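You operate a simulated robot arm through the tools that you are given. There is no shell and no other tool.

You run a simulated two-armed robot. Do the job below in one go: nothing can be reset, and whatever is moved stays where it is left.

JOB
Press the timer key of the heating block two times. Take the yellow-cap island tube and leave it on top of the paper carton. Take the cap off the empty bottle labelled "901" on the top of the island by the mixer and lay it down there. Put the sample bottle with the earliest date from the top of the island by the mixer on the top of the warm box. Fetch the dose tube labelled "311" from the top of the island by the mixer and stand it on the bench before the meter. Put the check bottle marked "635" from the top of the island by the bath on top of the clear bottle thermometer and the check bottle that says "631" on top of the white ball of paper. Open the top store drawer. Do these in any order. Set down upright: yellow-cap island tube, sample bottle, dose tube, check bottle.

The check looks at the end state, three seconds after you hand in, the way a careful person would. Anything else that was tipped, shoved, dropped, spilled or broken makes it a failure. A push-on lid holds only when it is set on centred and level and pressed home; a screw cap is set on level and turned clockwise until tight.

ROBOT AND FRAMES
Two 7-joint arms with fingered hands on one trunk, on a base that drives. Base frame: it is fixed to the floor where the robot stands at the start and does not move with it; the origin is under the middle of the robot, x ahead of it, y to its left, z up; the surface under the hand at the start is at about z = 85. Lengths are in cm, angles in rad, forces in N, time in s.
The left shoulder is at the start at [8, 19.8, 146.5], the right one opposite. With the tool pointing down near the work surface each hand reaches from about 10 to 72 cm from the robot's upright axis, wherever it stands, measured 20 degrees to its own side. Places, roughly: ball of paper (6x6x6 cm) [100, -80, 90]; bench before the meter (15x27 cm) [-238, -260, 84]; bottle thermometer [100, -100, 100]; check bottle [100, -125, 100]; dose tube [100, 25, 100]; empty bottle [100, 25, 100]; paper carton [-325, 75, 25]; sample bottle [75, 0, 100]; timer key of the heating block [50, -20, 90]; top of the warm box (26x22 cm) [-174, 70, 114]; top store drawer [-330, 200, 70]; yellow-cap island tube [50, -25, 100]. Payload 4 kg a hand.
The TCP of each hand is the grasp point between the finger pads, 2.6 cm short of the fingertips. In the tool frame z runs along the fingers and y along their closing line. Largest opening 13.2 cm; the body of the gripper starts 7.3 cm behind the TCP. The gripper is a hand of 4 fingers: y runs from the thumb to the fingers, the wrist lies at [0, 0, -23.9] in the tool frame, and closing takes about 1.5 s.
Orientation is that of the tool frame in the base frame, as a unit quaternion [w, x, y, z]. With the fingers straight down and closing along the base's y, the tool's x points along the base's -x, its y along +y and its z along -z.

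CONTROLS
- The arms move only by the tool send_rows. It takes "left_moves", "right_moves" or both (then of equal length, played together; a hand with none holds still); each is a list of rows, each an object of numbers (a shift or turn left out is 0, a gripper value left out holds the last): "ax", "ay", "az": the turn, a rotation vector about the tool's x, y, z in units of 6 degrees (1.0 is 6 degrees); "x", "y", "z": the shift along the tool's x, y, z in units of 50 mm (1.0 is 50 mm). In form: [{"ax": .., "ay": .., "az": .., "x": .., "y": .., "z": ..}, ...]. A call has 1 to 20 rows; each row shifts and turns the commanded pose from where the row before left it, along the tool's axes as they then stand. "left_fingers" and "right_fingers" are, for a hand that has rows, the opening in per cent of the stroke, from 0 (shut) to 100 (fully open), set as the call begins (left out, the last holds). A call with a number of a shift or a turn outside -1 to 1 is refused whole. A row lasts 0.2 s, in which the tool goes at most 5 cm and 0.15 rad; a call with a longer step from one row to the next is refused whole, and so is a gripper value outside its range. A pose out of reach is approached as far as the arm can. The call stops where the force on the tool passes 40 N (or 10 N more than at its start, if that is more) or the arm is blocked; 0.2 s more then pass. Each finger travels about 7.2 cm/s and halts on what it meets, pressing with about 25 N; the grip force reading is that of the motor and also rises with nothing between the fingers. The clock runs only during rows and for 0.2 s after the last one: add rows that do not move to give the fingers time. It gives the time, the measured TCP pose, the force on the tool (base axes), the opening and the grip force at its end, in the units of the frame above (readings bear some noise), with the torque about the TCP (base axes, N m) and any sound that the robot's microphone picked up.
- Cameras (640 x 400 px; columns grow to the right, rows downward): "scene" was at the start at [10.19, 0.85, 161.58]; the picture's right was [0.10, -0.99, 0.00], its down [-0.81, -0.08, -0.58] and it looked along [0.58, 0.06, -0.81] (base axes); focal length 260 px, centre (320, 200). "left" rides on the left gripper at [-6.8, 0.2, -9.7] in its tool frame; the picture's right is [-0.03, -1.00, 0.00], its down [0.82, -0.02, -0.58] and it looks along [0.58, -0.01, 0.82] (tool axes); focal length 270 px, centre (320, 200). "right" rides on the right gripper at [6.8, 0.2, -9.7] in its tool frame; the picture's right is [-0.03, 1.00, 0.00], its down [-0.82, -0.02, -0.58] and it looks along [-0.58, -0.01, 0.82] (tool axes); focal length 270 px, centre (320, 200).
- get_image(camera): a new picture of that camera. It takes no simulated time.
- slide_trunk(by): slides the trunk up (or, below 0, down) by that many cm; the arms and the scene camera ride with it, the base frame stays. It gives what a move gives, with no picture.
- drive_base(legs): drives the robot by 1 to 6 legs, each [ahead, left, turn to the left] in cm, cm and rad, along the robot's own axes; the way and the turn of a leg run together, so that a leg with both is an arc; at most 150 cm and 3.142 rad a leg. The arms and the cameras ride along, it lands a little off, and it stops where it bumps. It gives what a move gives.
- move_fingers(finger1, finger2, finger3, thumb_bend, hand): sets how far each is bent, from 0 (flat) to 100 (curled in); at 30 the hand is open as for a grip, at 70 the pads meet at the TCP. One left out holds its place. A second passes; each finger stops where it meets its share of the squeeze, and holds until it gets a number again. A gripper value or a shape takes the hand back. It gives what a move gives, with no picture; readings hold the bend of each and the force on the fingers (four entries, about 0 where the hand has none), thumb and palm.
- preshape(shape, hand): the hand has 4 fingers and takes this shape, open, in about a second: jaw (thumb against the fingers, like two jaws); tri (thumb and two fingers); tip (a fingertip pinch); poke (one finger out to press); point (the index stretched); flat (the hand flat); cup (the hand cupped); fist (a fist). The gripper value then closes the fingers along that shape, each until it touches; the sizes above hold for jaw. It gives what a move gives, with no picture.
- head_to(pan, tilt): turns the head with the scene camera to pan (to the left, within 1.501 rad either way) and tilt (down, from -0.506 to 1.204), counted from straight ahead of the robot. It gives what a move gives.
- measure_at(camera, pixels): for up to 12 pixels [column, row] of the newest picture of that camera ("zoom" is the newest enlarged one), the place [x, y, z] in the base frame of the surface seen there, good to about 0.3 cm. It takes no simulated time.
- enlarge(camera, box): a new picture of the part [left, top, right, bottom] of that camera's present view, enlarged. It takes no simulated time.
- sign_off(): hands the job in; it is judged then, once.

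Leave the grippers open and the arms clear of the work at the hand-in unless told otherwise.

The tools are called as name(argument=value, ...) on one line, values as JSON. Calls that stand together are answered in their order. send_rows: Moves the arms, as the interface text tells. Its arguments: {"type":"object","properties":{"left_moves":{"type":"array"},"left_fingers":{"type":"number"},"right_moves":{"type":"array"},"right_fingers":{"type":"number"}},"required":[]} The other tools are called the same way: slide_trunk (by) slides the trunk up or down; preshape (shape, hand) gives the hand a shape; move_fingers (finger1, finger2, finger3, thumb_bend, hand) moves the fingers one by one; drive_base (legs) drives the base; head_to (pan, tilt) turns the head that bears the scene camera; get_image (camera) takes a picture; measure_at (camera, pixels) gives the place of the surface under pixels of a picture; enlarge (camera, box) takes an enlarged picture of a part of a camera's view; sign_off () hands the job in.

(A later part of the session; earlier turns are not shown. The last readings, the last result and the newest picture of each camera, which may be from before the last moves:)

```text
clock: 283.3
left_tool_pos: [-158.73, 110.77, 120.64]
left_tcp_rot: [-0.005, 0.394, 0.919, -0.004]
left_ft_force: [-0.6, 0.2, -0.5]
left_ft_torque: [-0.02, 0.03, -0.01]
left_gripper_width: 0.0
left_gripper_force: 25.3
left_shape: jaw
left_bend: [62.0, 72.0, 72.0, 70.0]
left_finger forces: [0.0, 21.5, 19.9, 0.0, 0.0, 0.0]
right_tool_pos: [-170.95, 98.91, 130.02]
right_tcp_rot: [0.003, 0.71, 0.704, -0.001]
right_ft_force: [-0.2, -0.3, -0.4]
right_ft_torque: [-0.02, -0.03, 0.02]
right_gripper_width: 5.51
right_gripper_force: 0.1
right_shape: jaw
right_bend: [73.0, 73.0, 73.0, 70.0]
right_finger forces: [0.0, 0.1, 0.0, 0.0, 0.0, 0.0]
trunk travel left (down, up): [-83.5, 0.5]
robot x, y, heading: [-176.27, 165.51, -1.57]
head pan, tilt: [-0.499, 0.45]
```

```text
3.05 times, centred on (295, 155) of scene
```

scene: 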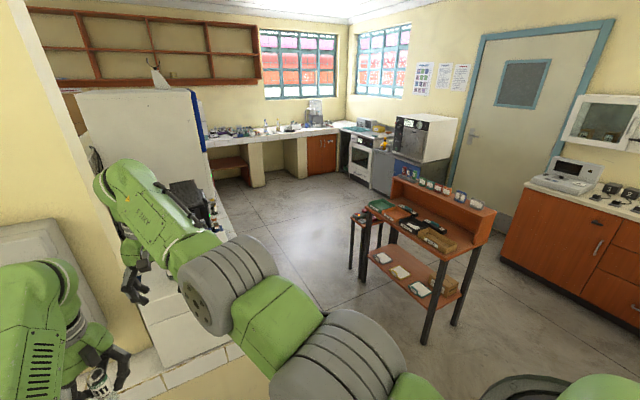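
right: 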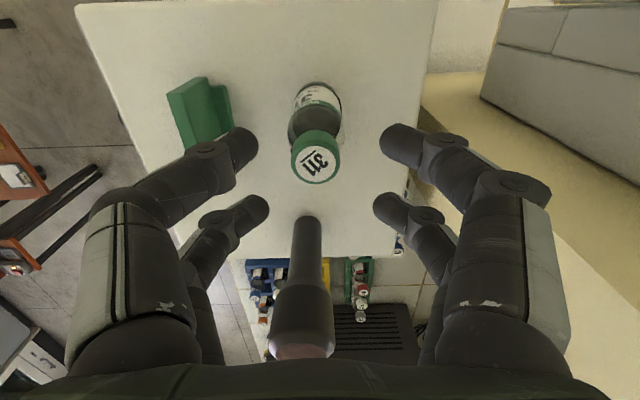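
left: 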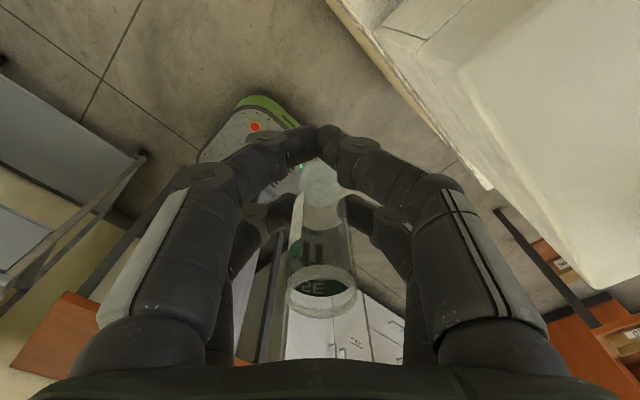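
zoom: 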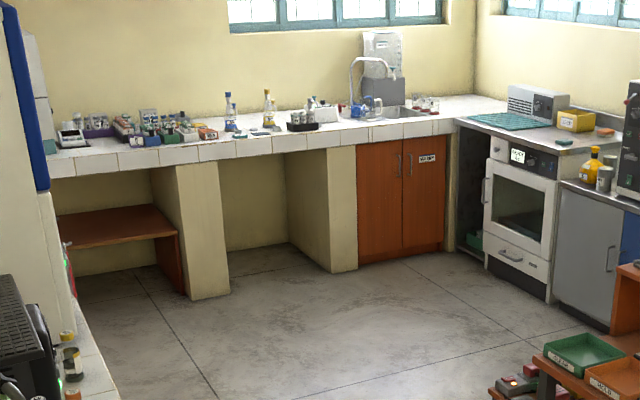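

The lane at x≈−247 is clear (bench edge −196, table −300). I drive there and down toward the window bench, stopping at y≈−135.

drive_base(legs=[[0, -70, 0], [150, 0, 0], [150, 0, 0]])

head_to(pan=0.0, tilt=0.5)

get_image(camera="scene")

```text
clock: 285.7
left_tool_pos: [-197.24, 107.15, 120.95]
left_tcp_rot: [-0.006, 0.444, 0.896, -0.007]
left_ft_force: [-0.1, 0.4, -0.1]
left_ft_torque: [-0.05, 0.07, 0.0]
left_gripper_width: 0.0
left_gripper_force: 24.8
left_shape: jaw
left_bend: [62.0, 72.0, 72.0, 70.0]
left_finger forces: [0.0, 21.7, 19.8, 0.1, 0.1, 0.0]
right_tool_pos: [-210.58, 96.94, 130.22]
right_tcp_rot: [0.003, 0.748, 0.664, -0.003]
right_ft_force: [0.1, 0.2, -0.3]
right_ft_torque: [-0.02, 0.03, 0.02]
right_gripper_width: 5.51
right_gripper_force: 0.2
right_shape: jaw
right_bend: [73.0, 73.0, 73.0, 70.0]
right_finger forces: [0.0, 0.0, 0.0, 0.1, 0.0, 0.1]
trunk travel left (down, up): [-83.5, 0.5]
robot x, y, heading: [-209.16, 162.87, -1.689]
head pan, tilt: [-0.499, 0.45]
stopped in leg 1: the robot was blocked; the commanded pose is now the measured one
```

```text
clock: 286.6
left_tool_pos: [-197.91, 106.25, 120.52]
left_tcp_rot: [-0.005, 0.445, 0.895, -0.002]
left_ft_force: [0.0, -0.3, -0.8]
left_ft_torque: [0.04, -0.01, 0.01]
left_gripper_width: 0.0
left_gripper_force: 24.5
left_shape: jaw
left_bend: [62.0, 72.0, 72.0, 70.0]
left_finger forces: [0.1, 21.4, 19.8, 0.0, 0.0, 0.0]
right_tool_pos: [-211.53, 96.07, 129.66]
right_tcp_rot: [0.002, 0.749, 0.663, 0.001]
right_ft_force: [0.2, 0.0, -0.9]
right_ft_torque: [0.02, -0.03, 0.05]
right_gripper_width: 5.52
right_gripper_force: 0.0
right_shape: jaw
right_bend: [73.0, 73.0, 73.0, 70.0]
right_finger forces: [0.0, 0.0, 0.2, 0.0, 0.0, 0.0]
trunk travel left (down, up): [-83.5, 0.5]
robot x, y, heading: [-209.14, 163.61, -1.686]
head pan, tilt: [0.0, 0.499]
```

```text
taken
```

scene: 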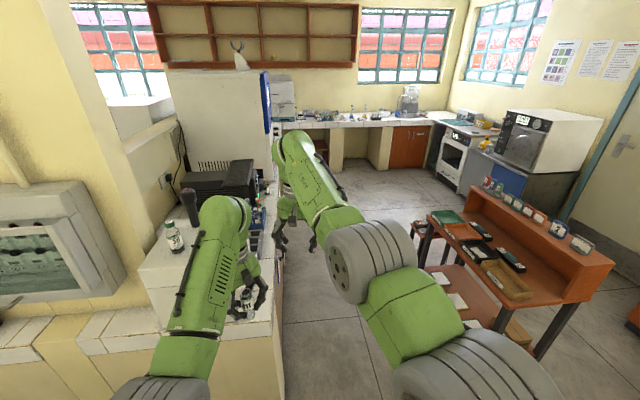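

The base was blocked in the first leg — my rear touched the cabinet corner. I go forward first to get clear, straighten, and then move right.

drive_base(legs=[[30, 0, 0], [0, 0, 0.115]])

drive_base(legs=[[0, -33, 0]])

get_image(camera="scene")

```text
clock: 289.2
left_tool_pos: [-195.26, 78.75, 120.8]
left_tcp_rot: [-0.003, 0.393, 0.919, -0.003]
left_ft_force: [-0.8, 1.2, -1.1]
left_ft_torque: [0.0, -0.05, 0.03]
left_gripper_width: 0.0
left_gripper_force: 25.2
left_shape: jaw
left_bend: [62.0, 72.0, 72.0, 70.0]
left_finger forces: [0.1, 21.4, 19.7, 0.0, 0.1, 0.1]
right_tool_pos: [-207.65, 67.04, 129.95]
right_tcp_rot: [0.004, 0.711, 0.704, 0.001]
right_ft_force: [0.6, 0.8, 0.7]
right_ft_torque: [-0.02, -0.02, 0.0]
right_gripper_width: 5.49
right_gripper_force: 0.0
right_shape: jaw
right_bend: [73.0, 73.0, 73.0, 70.0]
right_finger forces: [0.1, 0.0, 0.0, 0.1, 0.1, 0.1]
trunk travel left (down, up): [-83.5, 0.5]
robot x, y, heading: [-212.77, 133.54, -1.573]
head pan, tilt: [0.0, 0.499]
```

```text
clock: 291.4
left_tool_pos: [-228.26, 78.75, 120.6]
left_tcp_rot: [-0.006, 0.394, 0.919, -0.003]
left_ft_force: [0.5, -0.1, 0.4]
left_ft_torque: [-0.03, 0.01, -0.04]
left_gripper_width: 0.0
left_gripper_force: 24.4
left_shape: jaw
left_bend: [62.0, 72.0, 72.0, 70.0]
left_finger forces: [0.0, 21.5, 19.8, 0.0, 0.0, 0.0]
right_tool_pos: [-240.53, 67.05, 129.83]
right_tcp_rot: [0.002, 0.71, 0.704, -0.001]
right_ft_force: [0.0, 0.9, 0.8]
right_ft_torque: [-0.03, 0.07, -0.01]
right_gripper_width: 5.53
right_gripper_force: 0.1
right_shape: jaw
right_bend: [73.0, 73.0, 73.0, 70.0]
right_finger forces: [0.1, 0.1, 0.0, 0.0, 0.0, 0.0]
trunk travel left (down, up): [-83.5, 0.5]
robot x, y, heading: [-246.33, 133.6, -1.572]
head pan, tilt: [0.0, 0.499]
```

```text
taken
```

scene: 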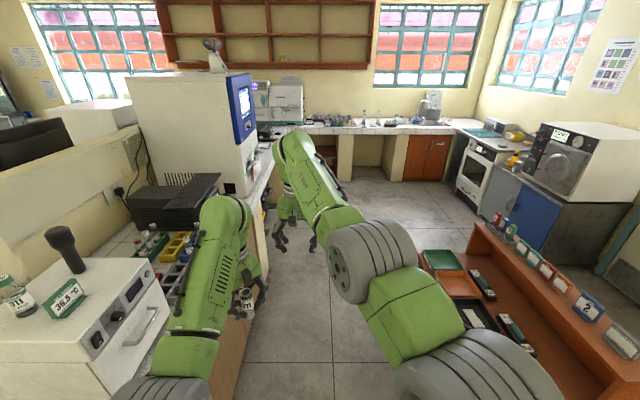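

Lane is clear. Drive ahead 150 + 150 along it.

drive_base(legs=[[150, 0, 0], [150, 0, 0]])

get_image(camera="scene")

measure_at(camera="scene", pixels=[[150, 250], [200, 230], [250, 200], [280, 220], [320, 240], [350, 230], [400, 230], [300, 200], [340, 200]])

```text
clock: 306.0
left_tool_pos: [-233.45, -223.31, 120.65]
left_tcp_rot: [-0.005, 0.403, 0.915, -0.004]
left_ft_force: [-0.1, 0.4, -0.5]
left_ft_torque: [-0.02, -0.02, 0.02]
left_gripper_width: 0.0
left_gripper_force: 24.8
left_shape: jaw
left_bend: [62.0, 72.0, 72.0, 70.0]
left_finger forces: [0.0, 21.4, 19.7, 0.0, 0.0, 0.0]
right_tool_pos: [-245.88, -234.84, 129.9]
right_tcp_rot: [0.003, 0.718, 0.696, -0.001]
right_ft_force: [-0.7, 0.2, -0.3]
right_ft_torque: [-0.02, 0.0, 0.03]
right_gripper_width: 5.5
right_gripper_force: 0.0
right_shape: jaw
right_bend: [73.0, 73.0, 73.0, 70.0]
right_finger forces: [0.0, 0.1, 0.1, 0.0, 0.1, 0.0]
trunk travel left (down, up): [-83.5, 0.5]
robot x, y, heading: [-250.31, -168.24, -1.594]
head pan, tilt: [0.0, 0.499]
```

```text
taken
```

scene: 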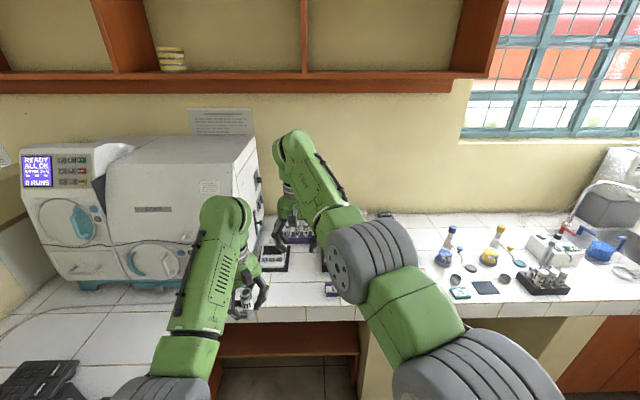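

```text
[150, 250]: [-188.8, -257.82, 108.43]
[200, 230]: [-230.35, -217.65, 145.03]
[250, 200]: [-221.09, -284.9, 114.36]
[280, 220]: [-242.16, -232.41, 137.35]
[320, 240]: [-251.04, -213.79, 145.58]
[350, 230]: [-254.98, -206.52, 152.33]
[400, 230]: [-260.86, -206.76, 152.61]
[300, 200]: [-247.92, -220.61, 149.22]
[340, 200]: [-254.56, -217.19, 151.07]
```

I'm before the window bench; the arms hide the target. I look through the right camera and zoom the scene.

get_image(camera="right")

enlarge(camera="scene", box=[160, 180, 400, 340])

```text
taken
```

right: 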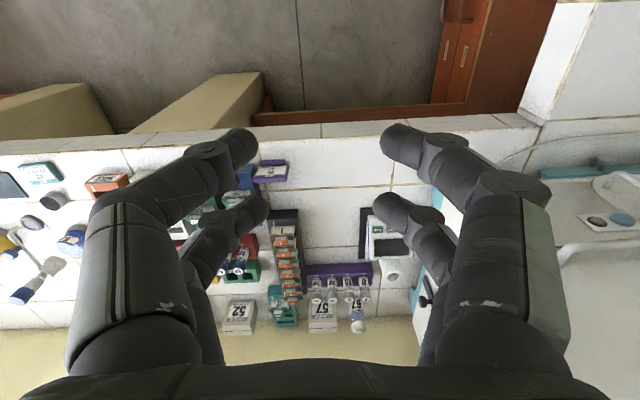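

```text
2.50 times, centred on (280, 260) of scene
```

zoom: 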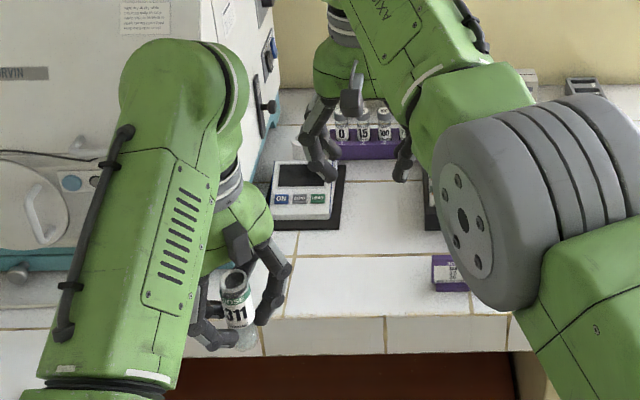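

The white meter with ON/ZERO/START keys is at (385,240) in the right view. I measure it and the free bench before it.

measure_at(camera="right", pixels=[[385, 240], [368, 212], [430, 225], [340, 170], [380, 170], [330, 200], [300, 165], [272, 172], [350, 145], [440, 200], [295, 225], [250, 175]])

enlarge(camera="right", box=[240, 110, 480, 290])

```text
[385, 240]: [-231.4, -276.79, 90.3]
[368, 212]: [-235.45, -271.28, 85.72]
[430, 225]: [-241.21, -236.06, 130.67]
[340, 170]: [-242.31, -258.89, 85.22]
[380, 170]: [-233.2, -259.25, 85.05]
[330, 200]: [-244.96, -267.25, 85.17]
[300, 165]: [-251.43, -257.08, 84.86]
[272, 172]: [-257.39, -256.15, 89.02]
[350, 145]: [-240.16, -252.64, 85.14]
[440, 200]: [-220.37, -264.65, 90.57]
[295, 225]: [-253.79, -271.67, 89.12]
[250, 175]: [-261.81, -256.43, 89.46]
```

```text
2.22 times, centred on (360, 200) of right
```

zoom: 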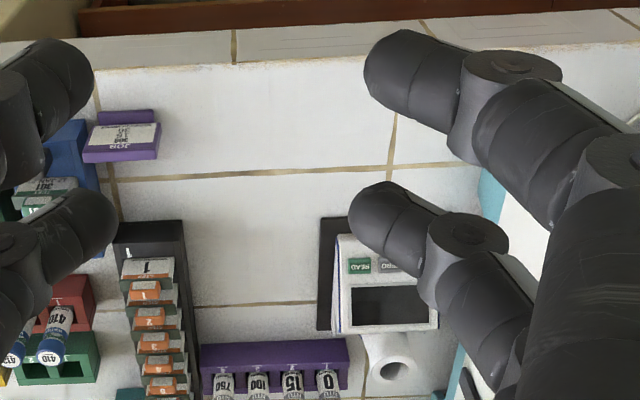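

Free bench before the meter: about x −250…−223, y −268…−252, z 85. I move the right hand aside by 12 cm and drive 32 cm nearer.

send_rows(right_moves=[{"y": -0.8}, {"y": -0.8}, {"y": -0.8}, {}])

drive_base(legs=[[30, 0, 0.023]])

head_to(pan=0.1, tilt=0.85)

get_image(camera="scene")

get_image(camera="left")

```text
clock: 307.0
left_tool_pos: [-233.32, -223.5, 120.62]
left_tcp_rot: [-0.005, 0.404, 0.915, -0.003]
left_ft_force: [-0.1, -0.7, 0.2]
left_ft_torque: [-0.02, 0.01, -0.02]
left_gripper_width: 0.02
left_gripper_force: 25.4
left_shape: jaw
left_bend: [62.0, 72.0, 72.0, 70.0]
left_finger forces: [0.0, 21.5, 19.6, 0.1, 0.1, 0.0]
right_tool_pos: [-258.08, -234.58, 129.56]
right_tcp_rot: [0.002, 0.718, 0.696, 0.0]
right_ft_force: [-0.2, 0.7, -0.5]
right_ft_torque: [0.04, 0.05, 0.0]
right_gripper_width: 5.51
right_gripper_force: 0.1
right_shape: jaw
right_bend: [73.0, 73.0, 73.0, 70.0]
right_finger forces: [0.1, 0.0, 0.0, 0.0, 0.0, 0.0]
trunk travel left (down, up): [-83.5, 0.5]
robot x, y, heading: [-249.69, -168.33, -1.599]
head pan, tilt: [0.0, 0.499]
```

```text
clock: 309.0
left_tool_pos: [-232.99, -252.35, 120.92]
left_tcp_rot: [-0.004, 0.395, 0.919, -0.005]
left_ft_force: [0.2, 1.4, -0.4]
left_ft_torque: [-0.02, -0.02, -0.03]
left_gripper_width: 0.0
left_gripper_force: 24.9
left_shape: jaw
left_bend: [62.0, 72.0, 72.0, 70.0]
left_finger forces: [0.1, 21.4, 19.6, 0.1, 0.0, 0.1]
right_tool_pos: [-257.34, -263.94, 129.94]
right_tcp_rot: [0.005, 0.71, 0.704, -0.001]
right_ft_force: [0.2, 0.4, 0.3]
right_ft_torque: [-0.03, -0.01, 0.03]
right_gripper_width: 5.51
right_gripper_force: 0.0
right_shape: jaw
right_bend: [73.0, 73.0, 73.0, 70.0]
right_finger forces: [0.0, 0.0, 0.0, 0.0, 0.0, 0.1]
trunk travel left (down, up): [-83.5, 0.5]
robot x, y, heading: [-250.3, -198.0, -1.574]
head pan, tilt: [0.0, 0.499]
```

```text
clock: 309.8
left_tool_pos: [-232.78, -252.74, 120.77]
left_tcp_rot: [-0.005, 0.394, 0.919, -0.003]
left_ft_force: [0.4, 0.2, 0.1]
left_ft_torque: [0.02, 0.0, 0.01]
left_gripper_width: 0.0
left_gripper_force: 25.4
left_shape: jaw
left_bend: [62.0, 72.0, 72.0, 70.0]
left_finger forces: [0.0, 21.4, 19.7, 0.0, 0.0, 0.0]
right_tool_pos: [-257.21, -264.31, 129.7]
right_tcp_rot: [0.003, 0.712, 0.702, 0.0]
right_ft_force: [0.1, -0.3, 0.3]
right_ft_torque: [0.01, 0.0, 0.04]
right_gripper_width: 5.51
right_gripper_force: 0.1
right_shape: jaw
right_bend: [73.0, 73.0, 73.0, 70.0]
right_finger forces: [0.0, 0.1, 0.0, 0.1, 0.0, 0.0]
trunk travel left (down, up): [-83.5, 0.5]
robot x, y, heading: [-250.59, -197.85, -1.577]
head pan, tilt: [0.099, 0.85]
```

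```text
taken
```

scene: 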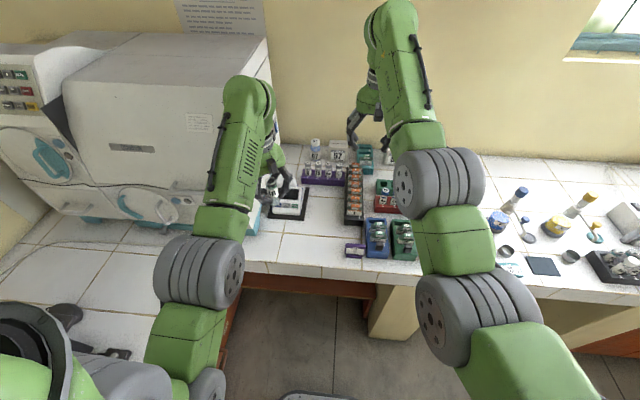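

```text
taken
```

left: 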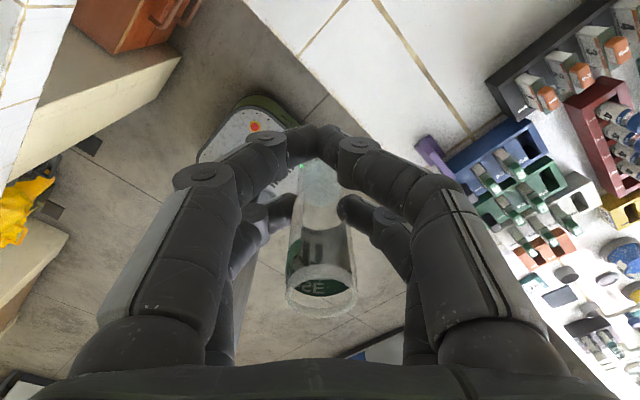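

Tube is at about [-233.9,-251.6]; I shift it to [-237,-260] and lower to z≈98, then check.

send_rows(left_moves=[{"x": -0.394, "y": -0.804}, {"x": -0.394, "y": -0.804}, {"z": 0.9}, {"z": 0.9}, {"z": 0.9}, {"z": 0.9}, {"z": 0.9}, {}])

get_image(camera="left")

enlarge(camera="scene", box=[220, 120, 400, 270])

```text
clock: 311.6
left_tool_pos: [-236.32, -261.01, 98.24]
left_tcp_rot: [-0.005, 0.395, 0.919, -0.003]
left_ft_force: [-0.3, 0.9, -0.4]
left_ft_torque: [-0.03, 0.0, -0.01]
left_gripper_width: 0.0
left_gripper_force: 25.0
left_shape: jaw
left_bend: [62.0, 72.0, 73.0, 70.0]
left_finger forces: [0.0, 21.6, 19.0, 0.0, 0.1, 0.1]
right_tool_pos: [-257.35, -264.27, 129.66]
right_tcp_rot: [0.004, 0.711, 0.703, -0.001]
right_ft_force: [0.0, 0.5, -0.7]
right_ft_torque: [-0.02, 0.02, 0.0]
right_gripper_width: 5.5
right_gripper_force: 0.0
right_shape: jaw
right_bend: [73.0, 73.0, 73.0, 70.0]
right_finger forces: [0.1, 0.0, 0.1, 0.1, 0.0, 0.0]
trunk travel left (down, up): [-83.5, 0.5]
robot x, y, heading: [-250.24, -197.76, -1.574]
head pan, tilt: [0.099, 0.85]
```

```text
taken
```

left: 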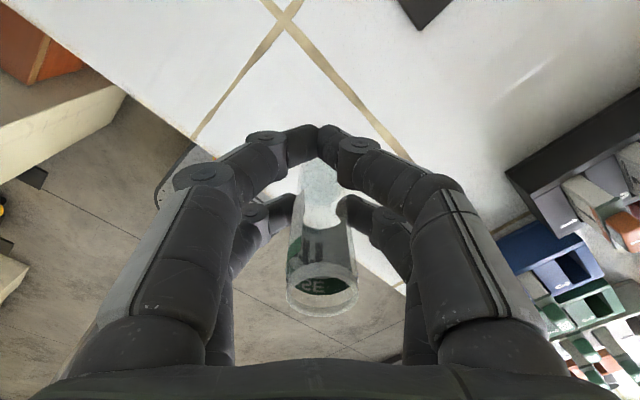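

```text
2.67 times, centred on (310, 195) of scene
```

zoom: 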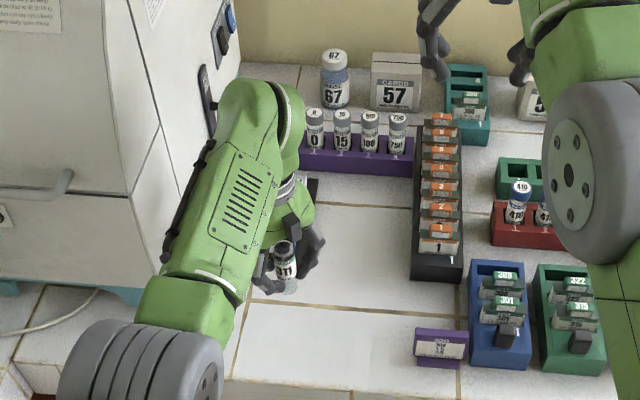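

The tube hangs over the free spot. Lower 7.5 cm then in fine steps.

send_rows(left_moves=[{"z": 0.5}, {"z": 0.5}, {"z": 0.5}, {}])

send_rows(left_moves=[{"z": 0.05}, {"z": 0.05}, {"z": 0.05}, {}])

```text
clock: 312.6
left_tool_pos: [-236.33, -261.11, 90.58]
left_tcp_rot: [-0.004, 0.394, 0.919, -0.002]
left_ft_force: [-0.4, -0.1, -0.4]
left_ft_torque: [0.0, 0.01, -0.01]
left_gripper_width: 0.0
left_gripper_force: 24.7
left_shape: jaw
left_bend: [62.0, 72.0, 73.0, 70.0]
left_finger forces: [0.0, 20.8, 18.9, 0.1, 0.0, 0.0]
right_tool_pos: [-257.21, -264.3, 129.63]
right_tcp_rot: [0.004, 0.711, 0.703, 0.0]
right_ft_force: [0.2, -0.2, 0.9]
right_ft_torque: [0.0, -0.01, 0.0]
right_gripper_width: 5.49
right_gripper_force: 0.1
right_shape: jaw
right_bend: [73.0, 73.0, 73.0, 70.0]
right_finger forces: [0.1, 0.0, 0.0, 0.0, 0.0, 0.0]
trunk travel left (down, up): [-83.5, 0.5]
robot x, y, heading: [-250.43, -197.76, -1.574]
head pan, tilt: [0.099, 0.85]
```

```text
clock: 313.6
left_tool_pos: [-236.31, -261.23, 89.86]
left_tcp_rot: [-0.004, 0.394, 0.919, -0.003]
left_ft_force: [0.6, 0.9, 0.7]
left_ft_torque: [0.01, 0.01, 0.04]
left_gripper_width: 0.02
left_gripper_force: 24.9
left_shape: jaw
left_bend: [62.0, 72.0, 73.0, 70.0]
left_finger forces: [0.1, 20.6, 18.7, 0.0, 0.0, 0.1]
right_tool_pos: [-257.27, -264.25, 129.73]
right_tcp_rot: [0.003, 0.711, 0.703, -0.001]
right_ft_force: [0.2, 0.1, -0.7]
right_ft_torque: [0.0, 0.0, -0.02]
right_gripper_width: 5.52
right_gripper_force: 0.1
right_shape: jaw
right_bend: [73.0, 73.0, 73.0, 70.0]
right_finger forces: [0.1, 0.0, 0.0, 0.0, 0.0, 0.1]
trunk travel left (down, up): [-83.5, 0.5]
robot x, y, heading: [-250.05, -197.83, -1.574]
head pan, tilt: [0.099, 0.85]
```

send_rows(left_moves=[{"z": 0.03}, {"z": 0.03}, {}])

```text
clock: 314.4
left_tool_pos: [-236.27, -261.18, 89.83]
left_tcp_rot: [-0.005, 0.395, 0.919, -0.002]
left_ft_force: [0.2, 0.4, 0.3]
left_ft_torque: [0.02, -0.01, -0.02]
left_gripper_width: 0.0
left_gripper_force: 24.3
left_shape: jaw
left_bend: [62.0, 72.0, 73.0, 70.0]
left_finger forces: [0.1, 20.4, 18.6, 0.1, 0.0, 0.0]
right_tool_pos: [-257.27, -264.33, 129.68]
right_tcp_rot: [0.003, 0.712, 0.703, 0.0]
right_ft_force: [0.5, -0.3, 0.4]
right_ft_torque: [-0.01, -0.01, -0.02]
right_gripper_width: 5.52
right_gripper_force: 0.0
right_shape: jaw
right_bend: [73.0, 73.0, 73.0, 70.0]
right_finger forces: [0.1, 0.0, 0.0, 0.0, 0.0, 0.0]
trunk travel left (down, up): [-83.5, 0.5]
robot x, y, heading: [-250.61, -197.84, -1.575]
head pan, tilt: [0.099, 0.85]
```

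Continue down a little more.

send_rows(left_moves=[{"z": 0.03}, {"z": 0.03}, {}])

enlarge(camera="left", box=[230, 110, 420, 330])

```text
clock: 315.2
left_tool_pos: [-236.3, -261.18, 89.49]
left_tcp_rot: [-0.005, 0.395, 0.919, -0.003]
left_ft_force: [0.2, 0.7, -0.3]
left_ft_torque: [-0.02, 0.06, 0.03]
left_gripper_width: 0.01
left_gripper_force: 24.6
left_shape: jaw
left_bend: [62.0, 72.0, 73.0, 70.0]
left_finger forces: [0.0, 20.2, 18.5, 0.0, 0.1, 0.0]
right_tool_pos: [-257.19, -264.22, 129.66]
right_tcp_rot: [0.003, 0.712, 0.702, 0.0]
right_ft_force: [-0.1, -0.1, 0.0]
right_ft_torque: [-0.04, 0.0, -0.02]
right_gripper_width: 5.52
right_gripper_force: 0.1
right_shape: jaw
right_bend: [73.0, 73.0, 73.0, 70.0]
right_finger forces: [0.0, 0.0, 0.0, 0.0, 0.0, 0.0]
trunk travel left (down, up): [-83.5, 0.5]
robot x, y, heading: [-250.75, -198.12, -1.575]
head pan, tilt: [0.099, 0.85]
```

```text
1.82 times, centred on (325, 220) of left
```

zoom: 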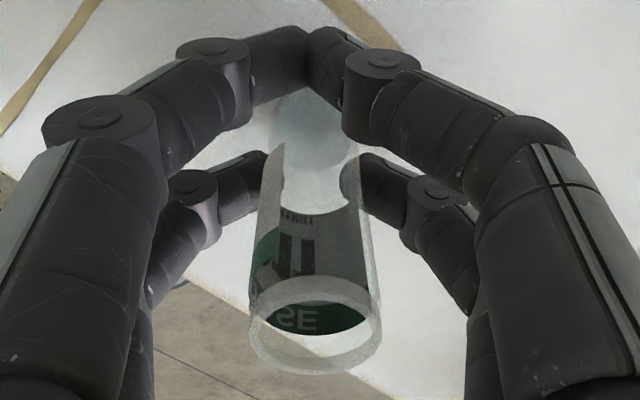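

About at contact height; one more small step.

send_rows(left_moves=[{"z": 0.03}, {"z": 0.02}, {}])

```text
clock: 316.0
left_tool_pos: [-236.4, -261.23, 89.29]
left_tcp_rot: [-0.003, 0.395, 0.919, -0.004]
left_ft_force: [-0.2, 0.7, 6.0]
left_ft_torque: [0.06, 0.04, 0.0]
left_gripper_width: 0.04
left_gripper_force: 24.8
left_shape: jaw
left_bend: [62.0, 73.0, 73.0, 70.0]
left_finger forces: [0.1, 22.1, 19.8, 0.1, 0.0, 0.0]
right_tool_pos: [-257.26, -264.21, 129.76]
right_tcp_rot: [0.003, 0.711, 0.703, -0.001]
right_ft_force: [0.8, -0.7, 0.3]
right_ft_torque: [0.0, 0.01, -0.01]
right_gripper_width: 5.51
right_gripper_force: 0.2
right_shape: jaw
right_bend: [73.0, 73.0, 73.0, 70.0]
right_finger forces: [0.0, 0.1, 0.1, 0.0, 0.1, 0.0]
trunk travel left (down, up): [-83.5, 0.5]
robot x, y, heading: [-250.23, -197.64, -1.578]
head pan, tilt: [0.099, 0.85]
```

Contact (+6 N). I ease up slightly and open gently to 20 %.

send_rows(left_moves=[{"z": -0.02}, {}])

send_rows(left_moves=[{}, {}, {}, {}], left_fingers=22)

get_image(camera="left")

enlarge(camera="scene", box=[240, 170, 360, 270])

```text
clock: 316.6
left_tool_pos: [-236.39, -261.19, 89.34]
left_tcp_rot: [-0.005, 0.394, 0.919, -0.003]
left_ft_force: [-0.5, 0.2, 3.1]
left_ft_torque: [0.04, 0.05, -0.01]
left_gripper_width: 0.02
left_gripper_force: 25.1
left_shape: jaw
left_bend: [62.0, 73.0, 73.0, 70.0]
left_finger forces: [0.1, 21.5, 20.2, 0.0, 0.0, 0.0]
right_tool_pos: [-257.26, -264.3, 129.67]
right_tcp_rot: [0.004, 0.712, 0.703, 0.0]
right_ft_force: [1.2, -0.4, -0.1]
right_ft_torque: [0.03, 0.03, -0.02]
right_gripper_width: 5.49
right_gripper_force: 0.0
right_shape: jaw
right_bend: [73.0, 73.0, 73.0, 70.0]
right_finger forces: [0.0, 0.1, 0.0, 0.0, 0.0, 0.0]
trunk travel left (down, up): [-83.5, 0.5]
robot x, y, heading: [-250.68, -197.69, -1.574]
head pan, tilt: [0.099, 0.85]
```

```text
clock: 317.6
left_tool_pos: [-236.32, -261.29, 89.08]
left_tcp_rot: [-0.004, 0.396, 0.918, -0.002]
left_ft_force: [0.2, 0.2, 0.4]
left_ft_torque: [-0.03, 0.03, 0.0]
left_gripper_width: 2.85
left_gripper_force: 0.1
left_shape: jaw
left_bend: [73.0, 73.0, 73.0, 70.0]
left_finger forces: [0.0, 0.0, 0.1, 0.1, 0.1, 0.0]
right_tool_pos: [-257.18, -264.24, 129.71]
right_tcp_rot: [0.003, 0.711, 0.704, 0.0]
right_ft_force: [-0.3, -0.8, -0.4]
right_ft_torque: [-0.01, 0.01, 0.01]
right_gripper_width: 5.55
right_gripper_force: 0.0
right_shape: jaw
right_bend: [73.0, 73.0, 73.0, 70.0]
right_finger forces: [0.1, 0.1, 0.0, 0.0, 0.0, 0.0]
trunk travel left (down, up): [-83.5, 0.5]
robot x, y, heading: [-250.53, -197.66, -1.576]
head pan, tilt: [0.099, 0.85]
```

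```text
taken
```

left: 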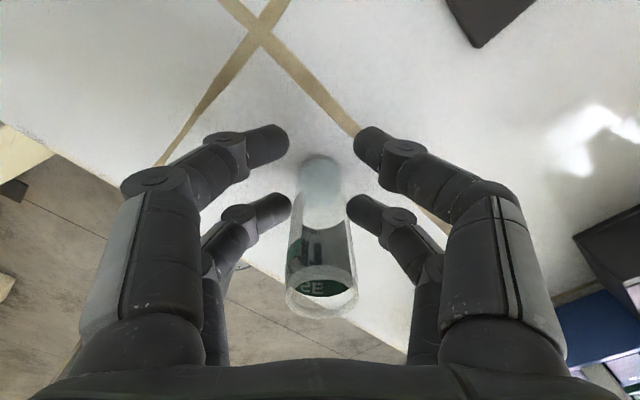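

```text
4.00 times, centred on (300, 220) of scene
```

zoom: 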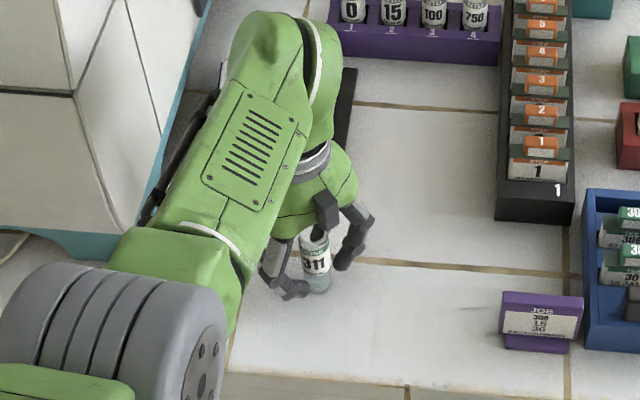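

The tube stands free. Open to 45 % and rise 18 cm.

send_rows(left_moves=[{}, {}, {}], left_fingers=45)

send_rows(left_moves=[{"z": -0.3}, {"z": -0.6}, {"z": -0.9}, {"z": -0.9}, {"z": -0.9}, {}])

get_image(camera="left")

enlarge(camera="scene", box=[220, 140, 380, 270])

```text
clock: 318.4
left_tool_pos: [-236.3, -261.21, 89.17]
left_tcp_rot: [-0.005, 0.395, 0.919, -0.003]
left_ft_force: [0.0, -0.6, 0.1]
left_ft_torque: [0.0, -0.01, 0.01]
left_gripper_width: 5.86
left_gripper_force: 0.1
left_shape: jaw
left_bend: [73.0, 73.0, 73.0, 70.0]
left_finger forces: [0.0, 0.0, 0.0, 0.0, 0.0, 0.0]
right_tool_pos: [-257.23, -264.22, 129.73]
right_tcp_rot: [0.004, 0.712, 0.703, 0.0]
right_ft_force: [-0.2, 0.3, -0.9]
right_ft_torque: [0.03, 0.0, -0.02]
right_gripper_width: 5.51
right_gripper_force: 0.2
right_shape: jaw
right_bend: [73.0, 73.0, 73.0, 70.0]
right_finger forces: [0.0, 0.0, 0.0, 0.0, 0.0, 0.0]
trunk travel left (down, up): [-83.5, 0.5]
robot x, y, heading: [-250.46, -197.78, -1.576]
head pan, tilt: [0.099, 0.85]
```

```text
clock: 319.8
left_tool_pos: [-236.22, -261.15, 107.32]
left_tcp_rot: [-0.006, 0.395, 0.919, -0.003]
left_ft_force: [0.2, 0.8, 0.0]
left_ft_torque: [-0.02, -0.02, 0.0]
left_gripper_width: 5.89
left_gripper_force: 0.1
left_shape: jaw
left_bend: [73.0, 73.0, 73.0, 70.0]
left_finger forces: [0.0, 0.0, 0.0, 0.0, 0.1, 0.0]
right_tool_pos: [-257.21, -264.28, 129.65]
right_tcp_rot: [0.004, 0.711, 0.704, -0.001]
right_ft_force: [-0.5, 0.4, 0.0]
right_ft_torque: [0.0, 0.01, -0.02]
right_gripper_width: 5.52
right_gripper_force: 0.0
right_shape: jaw
right_bend: [73.0, 73.0, 73.0, 70.0]
right_finger forces: [0.1, 0.0, 0.0, 0.0, 0.0, 0.0]
trunk travel left (down, up): [-83.5, 0.5]
robot x, y, heading: [-250.66, -197.82, -1.578]
head pan, tilt: [0.099, 0.85]
```

```text
taken
```

left: 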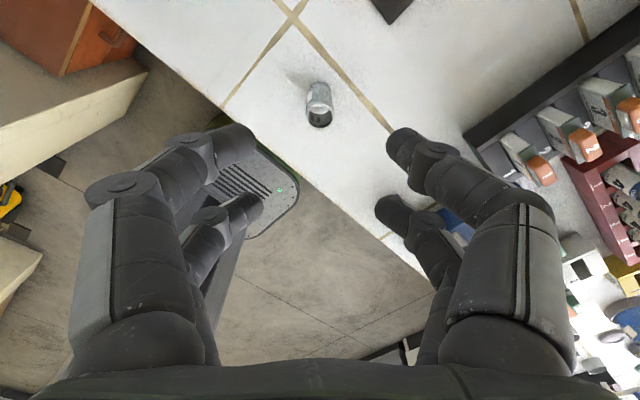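

```text
3.08 times, centred on (300, 205) of scene
```

zoom: 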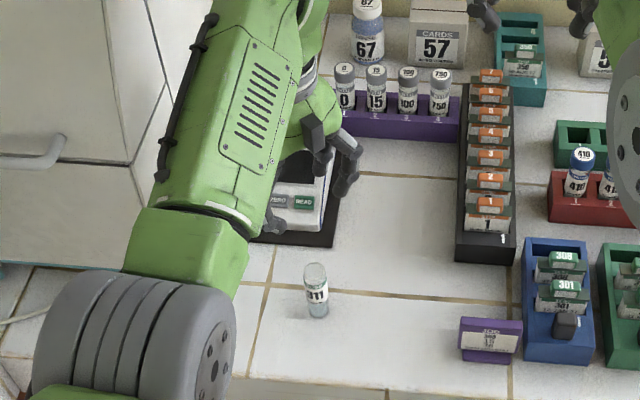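

The dose tube stands before the meter. I measure its place, then plan to return for the yellow tube.

measure_at(camera="zoom", pixels=[[316, 290], [318, 315], [300, 190], [285, 240], [315, 268]])

drive_base(legs=[[-40, 0, 0]])

get_image(camera="scene")

```text
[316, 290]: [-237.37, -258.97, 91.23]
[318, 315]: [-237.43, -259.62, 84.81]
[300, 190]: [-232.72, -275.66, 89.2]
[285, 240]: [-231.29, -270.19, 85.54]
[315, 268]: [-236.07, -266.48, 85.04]
```

```text
clock: 322.4
left_tool_pos: [-236.1, -221.15, 107.11]
left_tcp_rot: [-0.005, 0.395, 0.919, -0.001]
left_ft_force: [0.7, -0.4, 0.4]
left_ft_torque: [0.02, 0.04, 0.03]
left_gripper_width: 5.88
left_gripper_force: 0.0
left_shape: jaw
left_bend: [73.0, 73.0, 73.0, 70.0]
left_finger forces: [0.0, 0.0, 0.0, 0.1, 0.0, 0.0]
right_tool_pos: [-257.02, -224.37, 129.54]
right_tcp_rot: [0.002, 0.711, 0.703, 0.0]
right_ft_force: [-0.6, -0.7, 0.5]
right_ft_torque: [0.01, -0.01, 0.0]
right_gripper_width: 5.55
right_gripper_force: 0.1
right_shape: jaw
right_bend: [73.0, 73.0, 73.0, 70.0]
right_finger forces: [0.0, 0.0, 0.1, 0.0, 0.0, 0.0]
trunk travel left (down, up): [-83.5, 0.5]
robot x, y, heading: [-249.94, -157.69, -1.578]
head pan, tilt: [0.099, 0.85]
```

```text
taken
```

scene: 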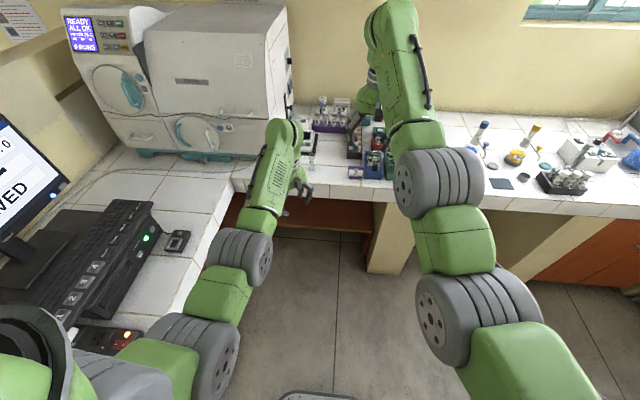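

Tube at [-237.4,-260]. Next the drawer. I tuck both hands nearer first (left straightened, right lowered and drawn back).

send_rows(left_moves=[{"az": 0.94}, {"az": 0.94}, {"az": 0.94}, {"az": 0.94}, {"az": 0.94}, {"az": 0.94}, {"az": 0.93}, {"az": 0.93}, {"x": 0.8}, {"x": 0.8}, {"x": 0.8}, {}], right_moves=[{"x": 0.6, "z": 0.6}, {"x": 0.6, "z": 0.6}, {"x": 0.6, "z": 0.6}, {"x": 0.6, "z": 0.6}, {"x": 0.6, "z": 0.6}, {}, {}, {}, {}, {}, {}, {}])

drive_base(legs=[[-145, 0, 0], [-145, 0, 0]])

get_image(camera="scene")

```text
clock: 324.9
left_tool_pos: [-235.87, -209.0, 107.21]
left_tcp_rot: [-0.004, 0.717, 0.697, -0.004]
left_ft_force: [0.7, -0.3, 0.3]
left_ft_torque: [-0.01, 0.03, -0.01]
left_gripper_width: 5.92
left_gripper_force: 0.0
left_shape: jaw
left_bend: [73.0, 73.0, 73.0, 70.0]
left_finger forces: [0.0, 0.0, 0.1, 0.1, 0.0, 0.1]
right_tool_pos: [-257.05, -209.06, 114.6]
right_tcp_rot: [0.003, 0.712, 0.702, 0.0]
right_ft_force: [-0.7, 0.3, 0.7]
right_ft_torque: [0.02, 0.01, 0.01]
right_gripper_width: 5.52
right_gripper_force: 0.0
right_shape: jaw
right_bend: [73.0, 73.0, 73.0, 70.0]
right_finger forces: [0.0, 0.0, 0.0, 0.2, 0.1, 0.0]
trunk travel left (down, up): [-83.5, 0.5]
robot x, y, heading: [-250.19, -157.23, -1.58]
head pan, tilt: [0.099, 0.85]
```

```text
clock: 339.0
left_tool_pos: [-230.73, 81.8, 107.15]
left_tcp_rot: [-0.004, 0.722, 0.692, -0.005]
left_ft_force: [0.3, 0.3, -0.2]
left_ft_torque: [-0.01, 0.0, 0.03]
left_gripper_width: 5.89
left_gripper_force: 0.1
left_shape: jaw
left_bend: [73.0, 73.0, 73.0, 70.0]
left_finger forces: [0.0, 0.0, 0.0, 0.0, 0.0, 0.1]
right_tool_pos: [-251.87, 81.97, 114.74]
right_tcp_rot: [0.002, 0.716, 0.698, 0.0]
right_ft_force: [0.3, -0.5, 0.2]
right_ft_torque: [0.01, 0.03, -0.03]
right_gripper_width: 5.53
right_gripper_force: 0.1
right_shape: jaw
right_bend: [73.0, 73.0, 73.0, 70.0]
right_finger forces: [0.0, 0.1, 0.0, 0.1, 0.1, 0.0]
trunk travel left (down, up): [-83.5, 0.5]
robot x, y, heading: [-244.2, 133.66, -1.589]
head pan, tilt: [0.099, 0.85]
```

```text
taken
```

scene: 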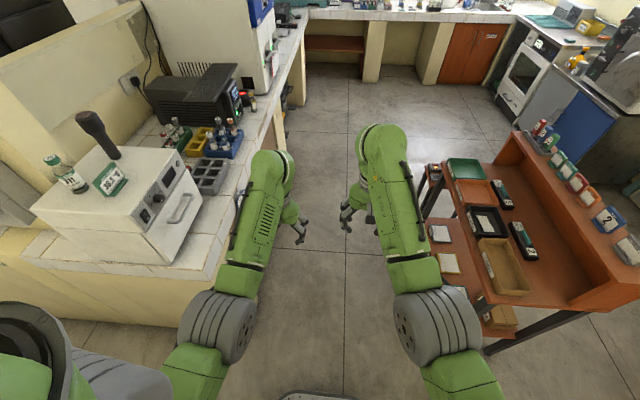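

I see the orange table with a brown carton on its lower shelf near (500,318). Zoom in.

enlarge(camera="scene", box=[400, 130, 640, 350])

measure_at(camera="scene", pixels=[[498, 318], [485, 305], [510, 325], [470, 300], [450, 265], [440, 235], [490, 345], [500, 250], [575, 300], [440, 190], [520, 310]])

```text
1.82 times, centred on (520, 240) of scene
```

zoom: 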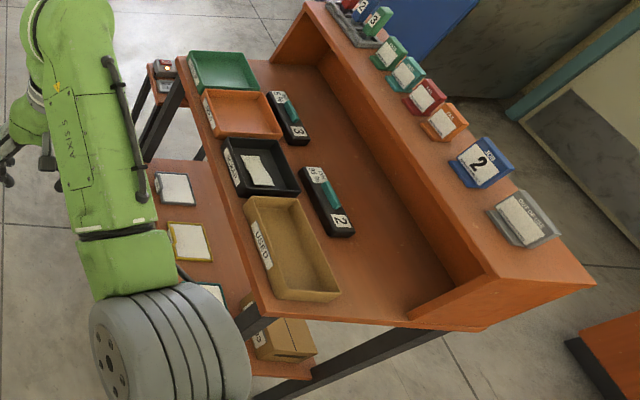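

```text
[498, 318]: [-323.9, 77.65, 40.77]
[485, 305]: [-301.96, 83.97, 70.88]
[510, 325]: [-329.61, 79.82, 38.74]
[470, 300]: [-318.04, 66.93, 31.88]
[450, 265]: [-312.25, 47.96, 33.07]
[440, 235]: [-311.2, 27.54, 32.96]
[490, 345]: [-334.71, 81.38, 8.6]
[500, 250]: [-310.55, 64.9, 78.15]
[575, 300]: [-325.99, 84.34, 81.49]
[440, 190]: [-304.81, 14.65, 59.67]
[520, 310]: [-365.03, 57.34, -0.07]
```

The carton sits on the lower shelf, top z≈41 at about [-324,78], under the table top (z≈78). First the drawer: I go forward 20 for turning room and turn round to face the cabinets (+y).

drive_base(legs=[[18, 0, 0], [0, 0, 1.571], [0, 0, 1.571]])

head_to(pan=0.4, tilt=0.5)

get_image(camera="scene")

```text
clock: 348.1
left_tool_pos: [-257.31, 167.4, 107.18]
left_tcp_rot: [0.005, -0.684, 0.729, -0.004]
left_ft_force: [0.0, -0.4, -0.4]
left_ft_torque: [0.02, 0.01, -0.03]
left_gripper_width: 5.89
left_gripper_force: 0.1
left_shape: jaw
left_bend: [73.0, 73.0, 73.0, 70.0]
left_finger forces: [0.1, 0.0, 0.1, 0.0, 0.0, 0.1]
right_tool_pos: [-236.25, 166.9, 114.71]
right_tcp_rot: [0.001, -0.691, 0.723, 0.003]
right_ft_force: [-0.5, 0.4, -0.2]
right_ft_torque: [0.02, 0.01, 0.0]
right_gripper_width: 5.55
right_gripper_force: 0.0
right_shape: jaw
right_bend: [73.0, 73.0, 73.0, 70.0]
right_finger forces: [0.0, 0.0, 0.0, 0.1, 0.0, 0.0]
trunk travel left (down, up): [-83.5, 0.5]
robot x, y, heading: [-244.88, 115.53, 1.532]
head pan, tilt: [0.099, 0.85]
```

```text
clock: 348.9
left_tool_pos: [-257.43, 167.65, 107.25]
left_tcp_rot: [0.005, -0.684, 0.729, -0.003]
left_ft_force: [-0.2, -0.5, 0.4]
left_ft_torque: [-0.02, 0.0, -0.01]
left_gripper_width: 5.91
left_gripper_force: 0.1
left_shape: jaw
left_bend: [73.0, 73.0, 73.0, 70.0]
left_finger forces: [0.0, 0.0, 0.0, 0.0, 0.0, 0.1]
right_tool_pos: [-236.14, 166.83, 114.69]
right_tcp_rot: [0.0, -0.691, 0.723, 0.003]
right_ft_force: [-0.1, 0.2, -0.4]
right_ft_torque: [-0.01, -0.02, 0.01]
right_gripper_width: 5.53
right_gripper_force: 0.1
right_shape: jaw
right_bend: [73.0, 73.0, 73.0, 70.0]
right_finger forces: [0.0, 0.0, 0.0, 0.0, 0.1, 0.2]
trunk travel left (down, up): [-83.5, 0.5]
robot x, y, heading: [-244.78, 115.65, 1.527]
head pan, tilt: [0.4, 0.499]
```

```text
taken
```

scene: 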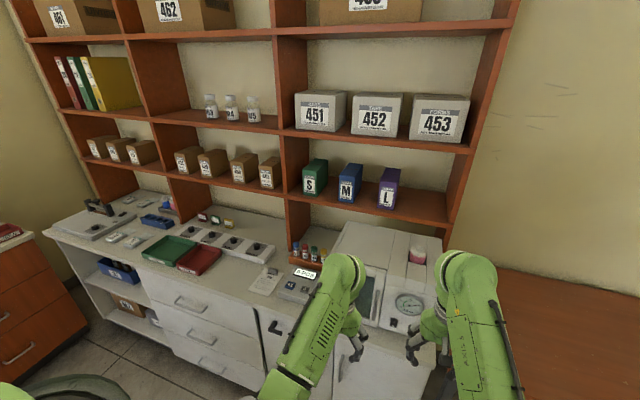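

The store's drawers with bar handles are at (195,300) and below. Measure the top handle.

measure_at(camera="scene", pixels=[[190, 303], [180, 298], [203, 311], [160, 282], [235, 310], [200, 338], [270, 328], [150, 270], [190, 320], [165, 305], [230, 330]])

enlarge(camera="scene", box=[130, 260, 310, 400])

```text
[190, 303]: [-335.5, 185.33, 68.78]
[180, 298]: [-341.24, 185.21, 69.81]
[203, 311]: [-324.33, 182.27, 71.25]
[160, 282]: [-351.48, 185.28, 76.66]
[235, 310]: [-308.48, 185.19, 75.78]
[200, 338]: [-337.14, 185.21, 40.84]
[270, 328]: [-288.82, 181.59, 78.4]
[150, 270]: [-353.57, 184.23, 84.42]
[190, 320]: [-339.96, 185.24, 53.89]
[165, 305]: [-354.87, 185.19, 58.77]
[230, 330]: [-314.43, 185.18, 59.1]
```

```text
2.86 times, centred on (220, 330) of scene
```

zoom: 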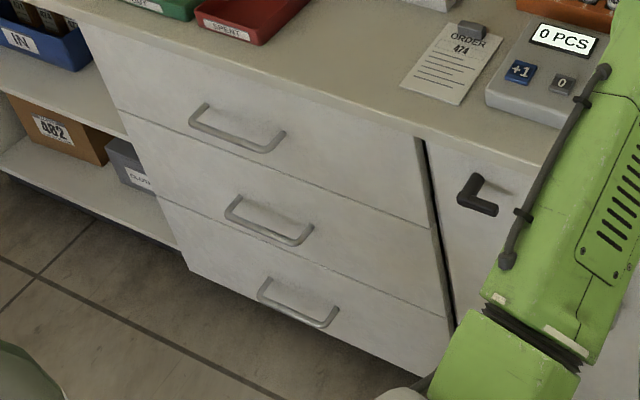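

The drawer front is at y 185.2, its bar handle at z≈71, x −341…−323, y≈182. I drive to stand before it: small turn, 6 cm ahead, and 72 cm to my left.

drive_base(legs=[[6, 0, 0.044], [0, 72, 0]])

slide_trunk(by=-26)

head_to(pan=0.2, tilt=0.8)

get_image(camera="scene")

```text
clock: 353.5
left_tool_pos: [-332.03, 172.72, 107.28]
left_tcp_rot: [0.003, -0.7, 0.714, -0.003]
left_ft_force: [-0.3, -0.3, -0.2]
left_ft_torque: [-0.03, -0.01, 0.01]
left_gripper_width: 5.92
left_gripper_force: 0.1
left_shape: jaw
left_bend: [73.0, 73.0, 73.0, 70.0]
left_finger forces: [0.0, 0.0, 0.0, 0.0, 0.0, 0.1]
right_tool_pos: [-310.71, 172.96, 114.76]
right_tcp_rot: [-0.001, -0.705, 0.709, 0.004]
right_ft_force: [-0.1, -0.2, -0.1]
right_ft_torque: [0.02, 0.05, 0.02]
right_gripper_width: 5.49
right_gripper_force: 0.0
right_shape: jaw
right_bend: [73.0, 73.0, 73.0, 70.0]
right_finger forces: [0.1, 0.1, 0.0, 0.0, 0.0, 0.0]
trunk travel left (down, up): [-83.5, 0.5]
robot x, y, heading: [-317.22, 121.19, 1.567]
head pan, tilt: [0.4, 0.499]
```

```text
clock: 356.1
left_tool_pos: [-331.87, 172.66, 81.26]
left_tcp_rot: [0.004, -0.7, 0.714, -0.002]
left_ft_force: [-0.5, -0.5, 0.2]
left_ft_torque: [0.02, 0.0, -0.01]
left_gripper_width: 5.88
left_gripper_force: 0.0
left_shape: jaw
left_bend: [73.0, 73.0, 73.0, 70.0]
left_finger forces: [0.1, 0.0, 0.0, 0.1, 0.0, 0.1]
right_tool_pos: [-310.94, 173.06, 88.71]
right_tcp_rot: [0.001, -0.705, 0.709, 0.003]
right_ft_force: [-0.1, -0.5, -0.5]
right_ft_torque: [-0.01, 0.0, -0.02]
right_gripper_width: 5.51
right_gripper_force: 0.0
right_shape: jaw
right_bend: [73.0, 73.0, 73.0, 70.0]
right_finger forces: [0.0, 0.0, 0.1, 0.0, 0.1, 0.1]
trunk travel left (down, up): [-57.5, 26.5]
robot x, y, heading: [-317.31, 121.3, 1.572]
head pan, tilt: [0.4, 0.499]
```

```text
clock: 356.9
left_tool_pos: [-332.03, 172.77, 81.24]
left_tcp_rot: [0.004, -0.7, 0.714, -0.003]
left_ft_force: [-0.3, -0.5, 0.7]
left_ft_torque: [-0.01, -0.01, 0.01]
left_gripper_width: 5.92
left_gripper_force: 0.1
left_shape: jaw
left_bend: [73.0, 73.0, 73.0, 70.0]
left_finger forces: [0.1, 0.0, 0.0, 0.0, 0.1, 0.0]
right_tool_pos: [-310.87, 173.08, 88.72]
right_tcp_rot: [0.0, -0.706, 0.709, 0.004]
right_ft_force: [-0.1, 0.7, 0.0]
right_ft_torque: [0.01, -0.02, -0.02]
right_gripper_width: 5.53
right_gripper_force: 0.0
right_shape: jaw
right_bend: [73.0, 73.0, 73.0, 70.0]
right_finger forces: [0.0, 0.0, 0.0, 0.1, 0.1, 0.0]
trunk travel left (down, up): [-57.5, 26.5]
robot x, y, heading: [-317.37, 121.68, 1.569]
head pan, tilt: [0.201, 0.799]
```

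```text
taken
```

scene: 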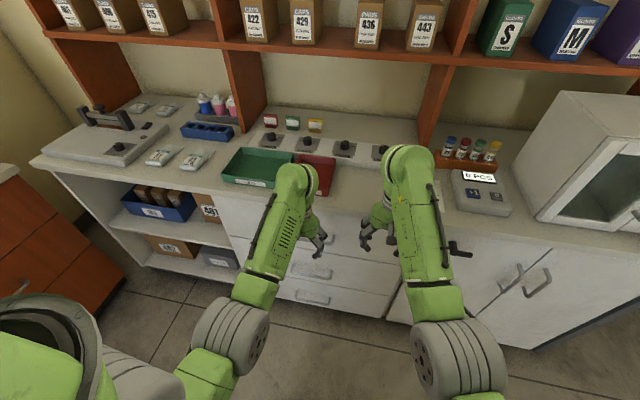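

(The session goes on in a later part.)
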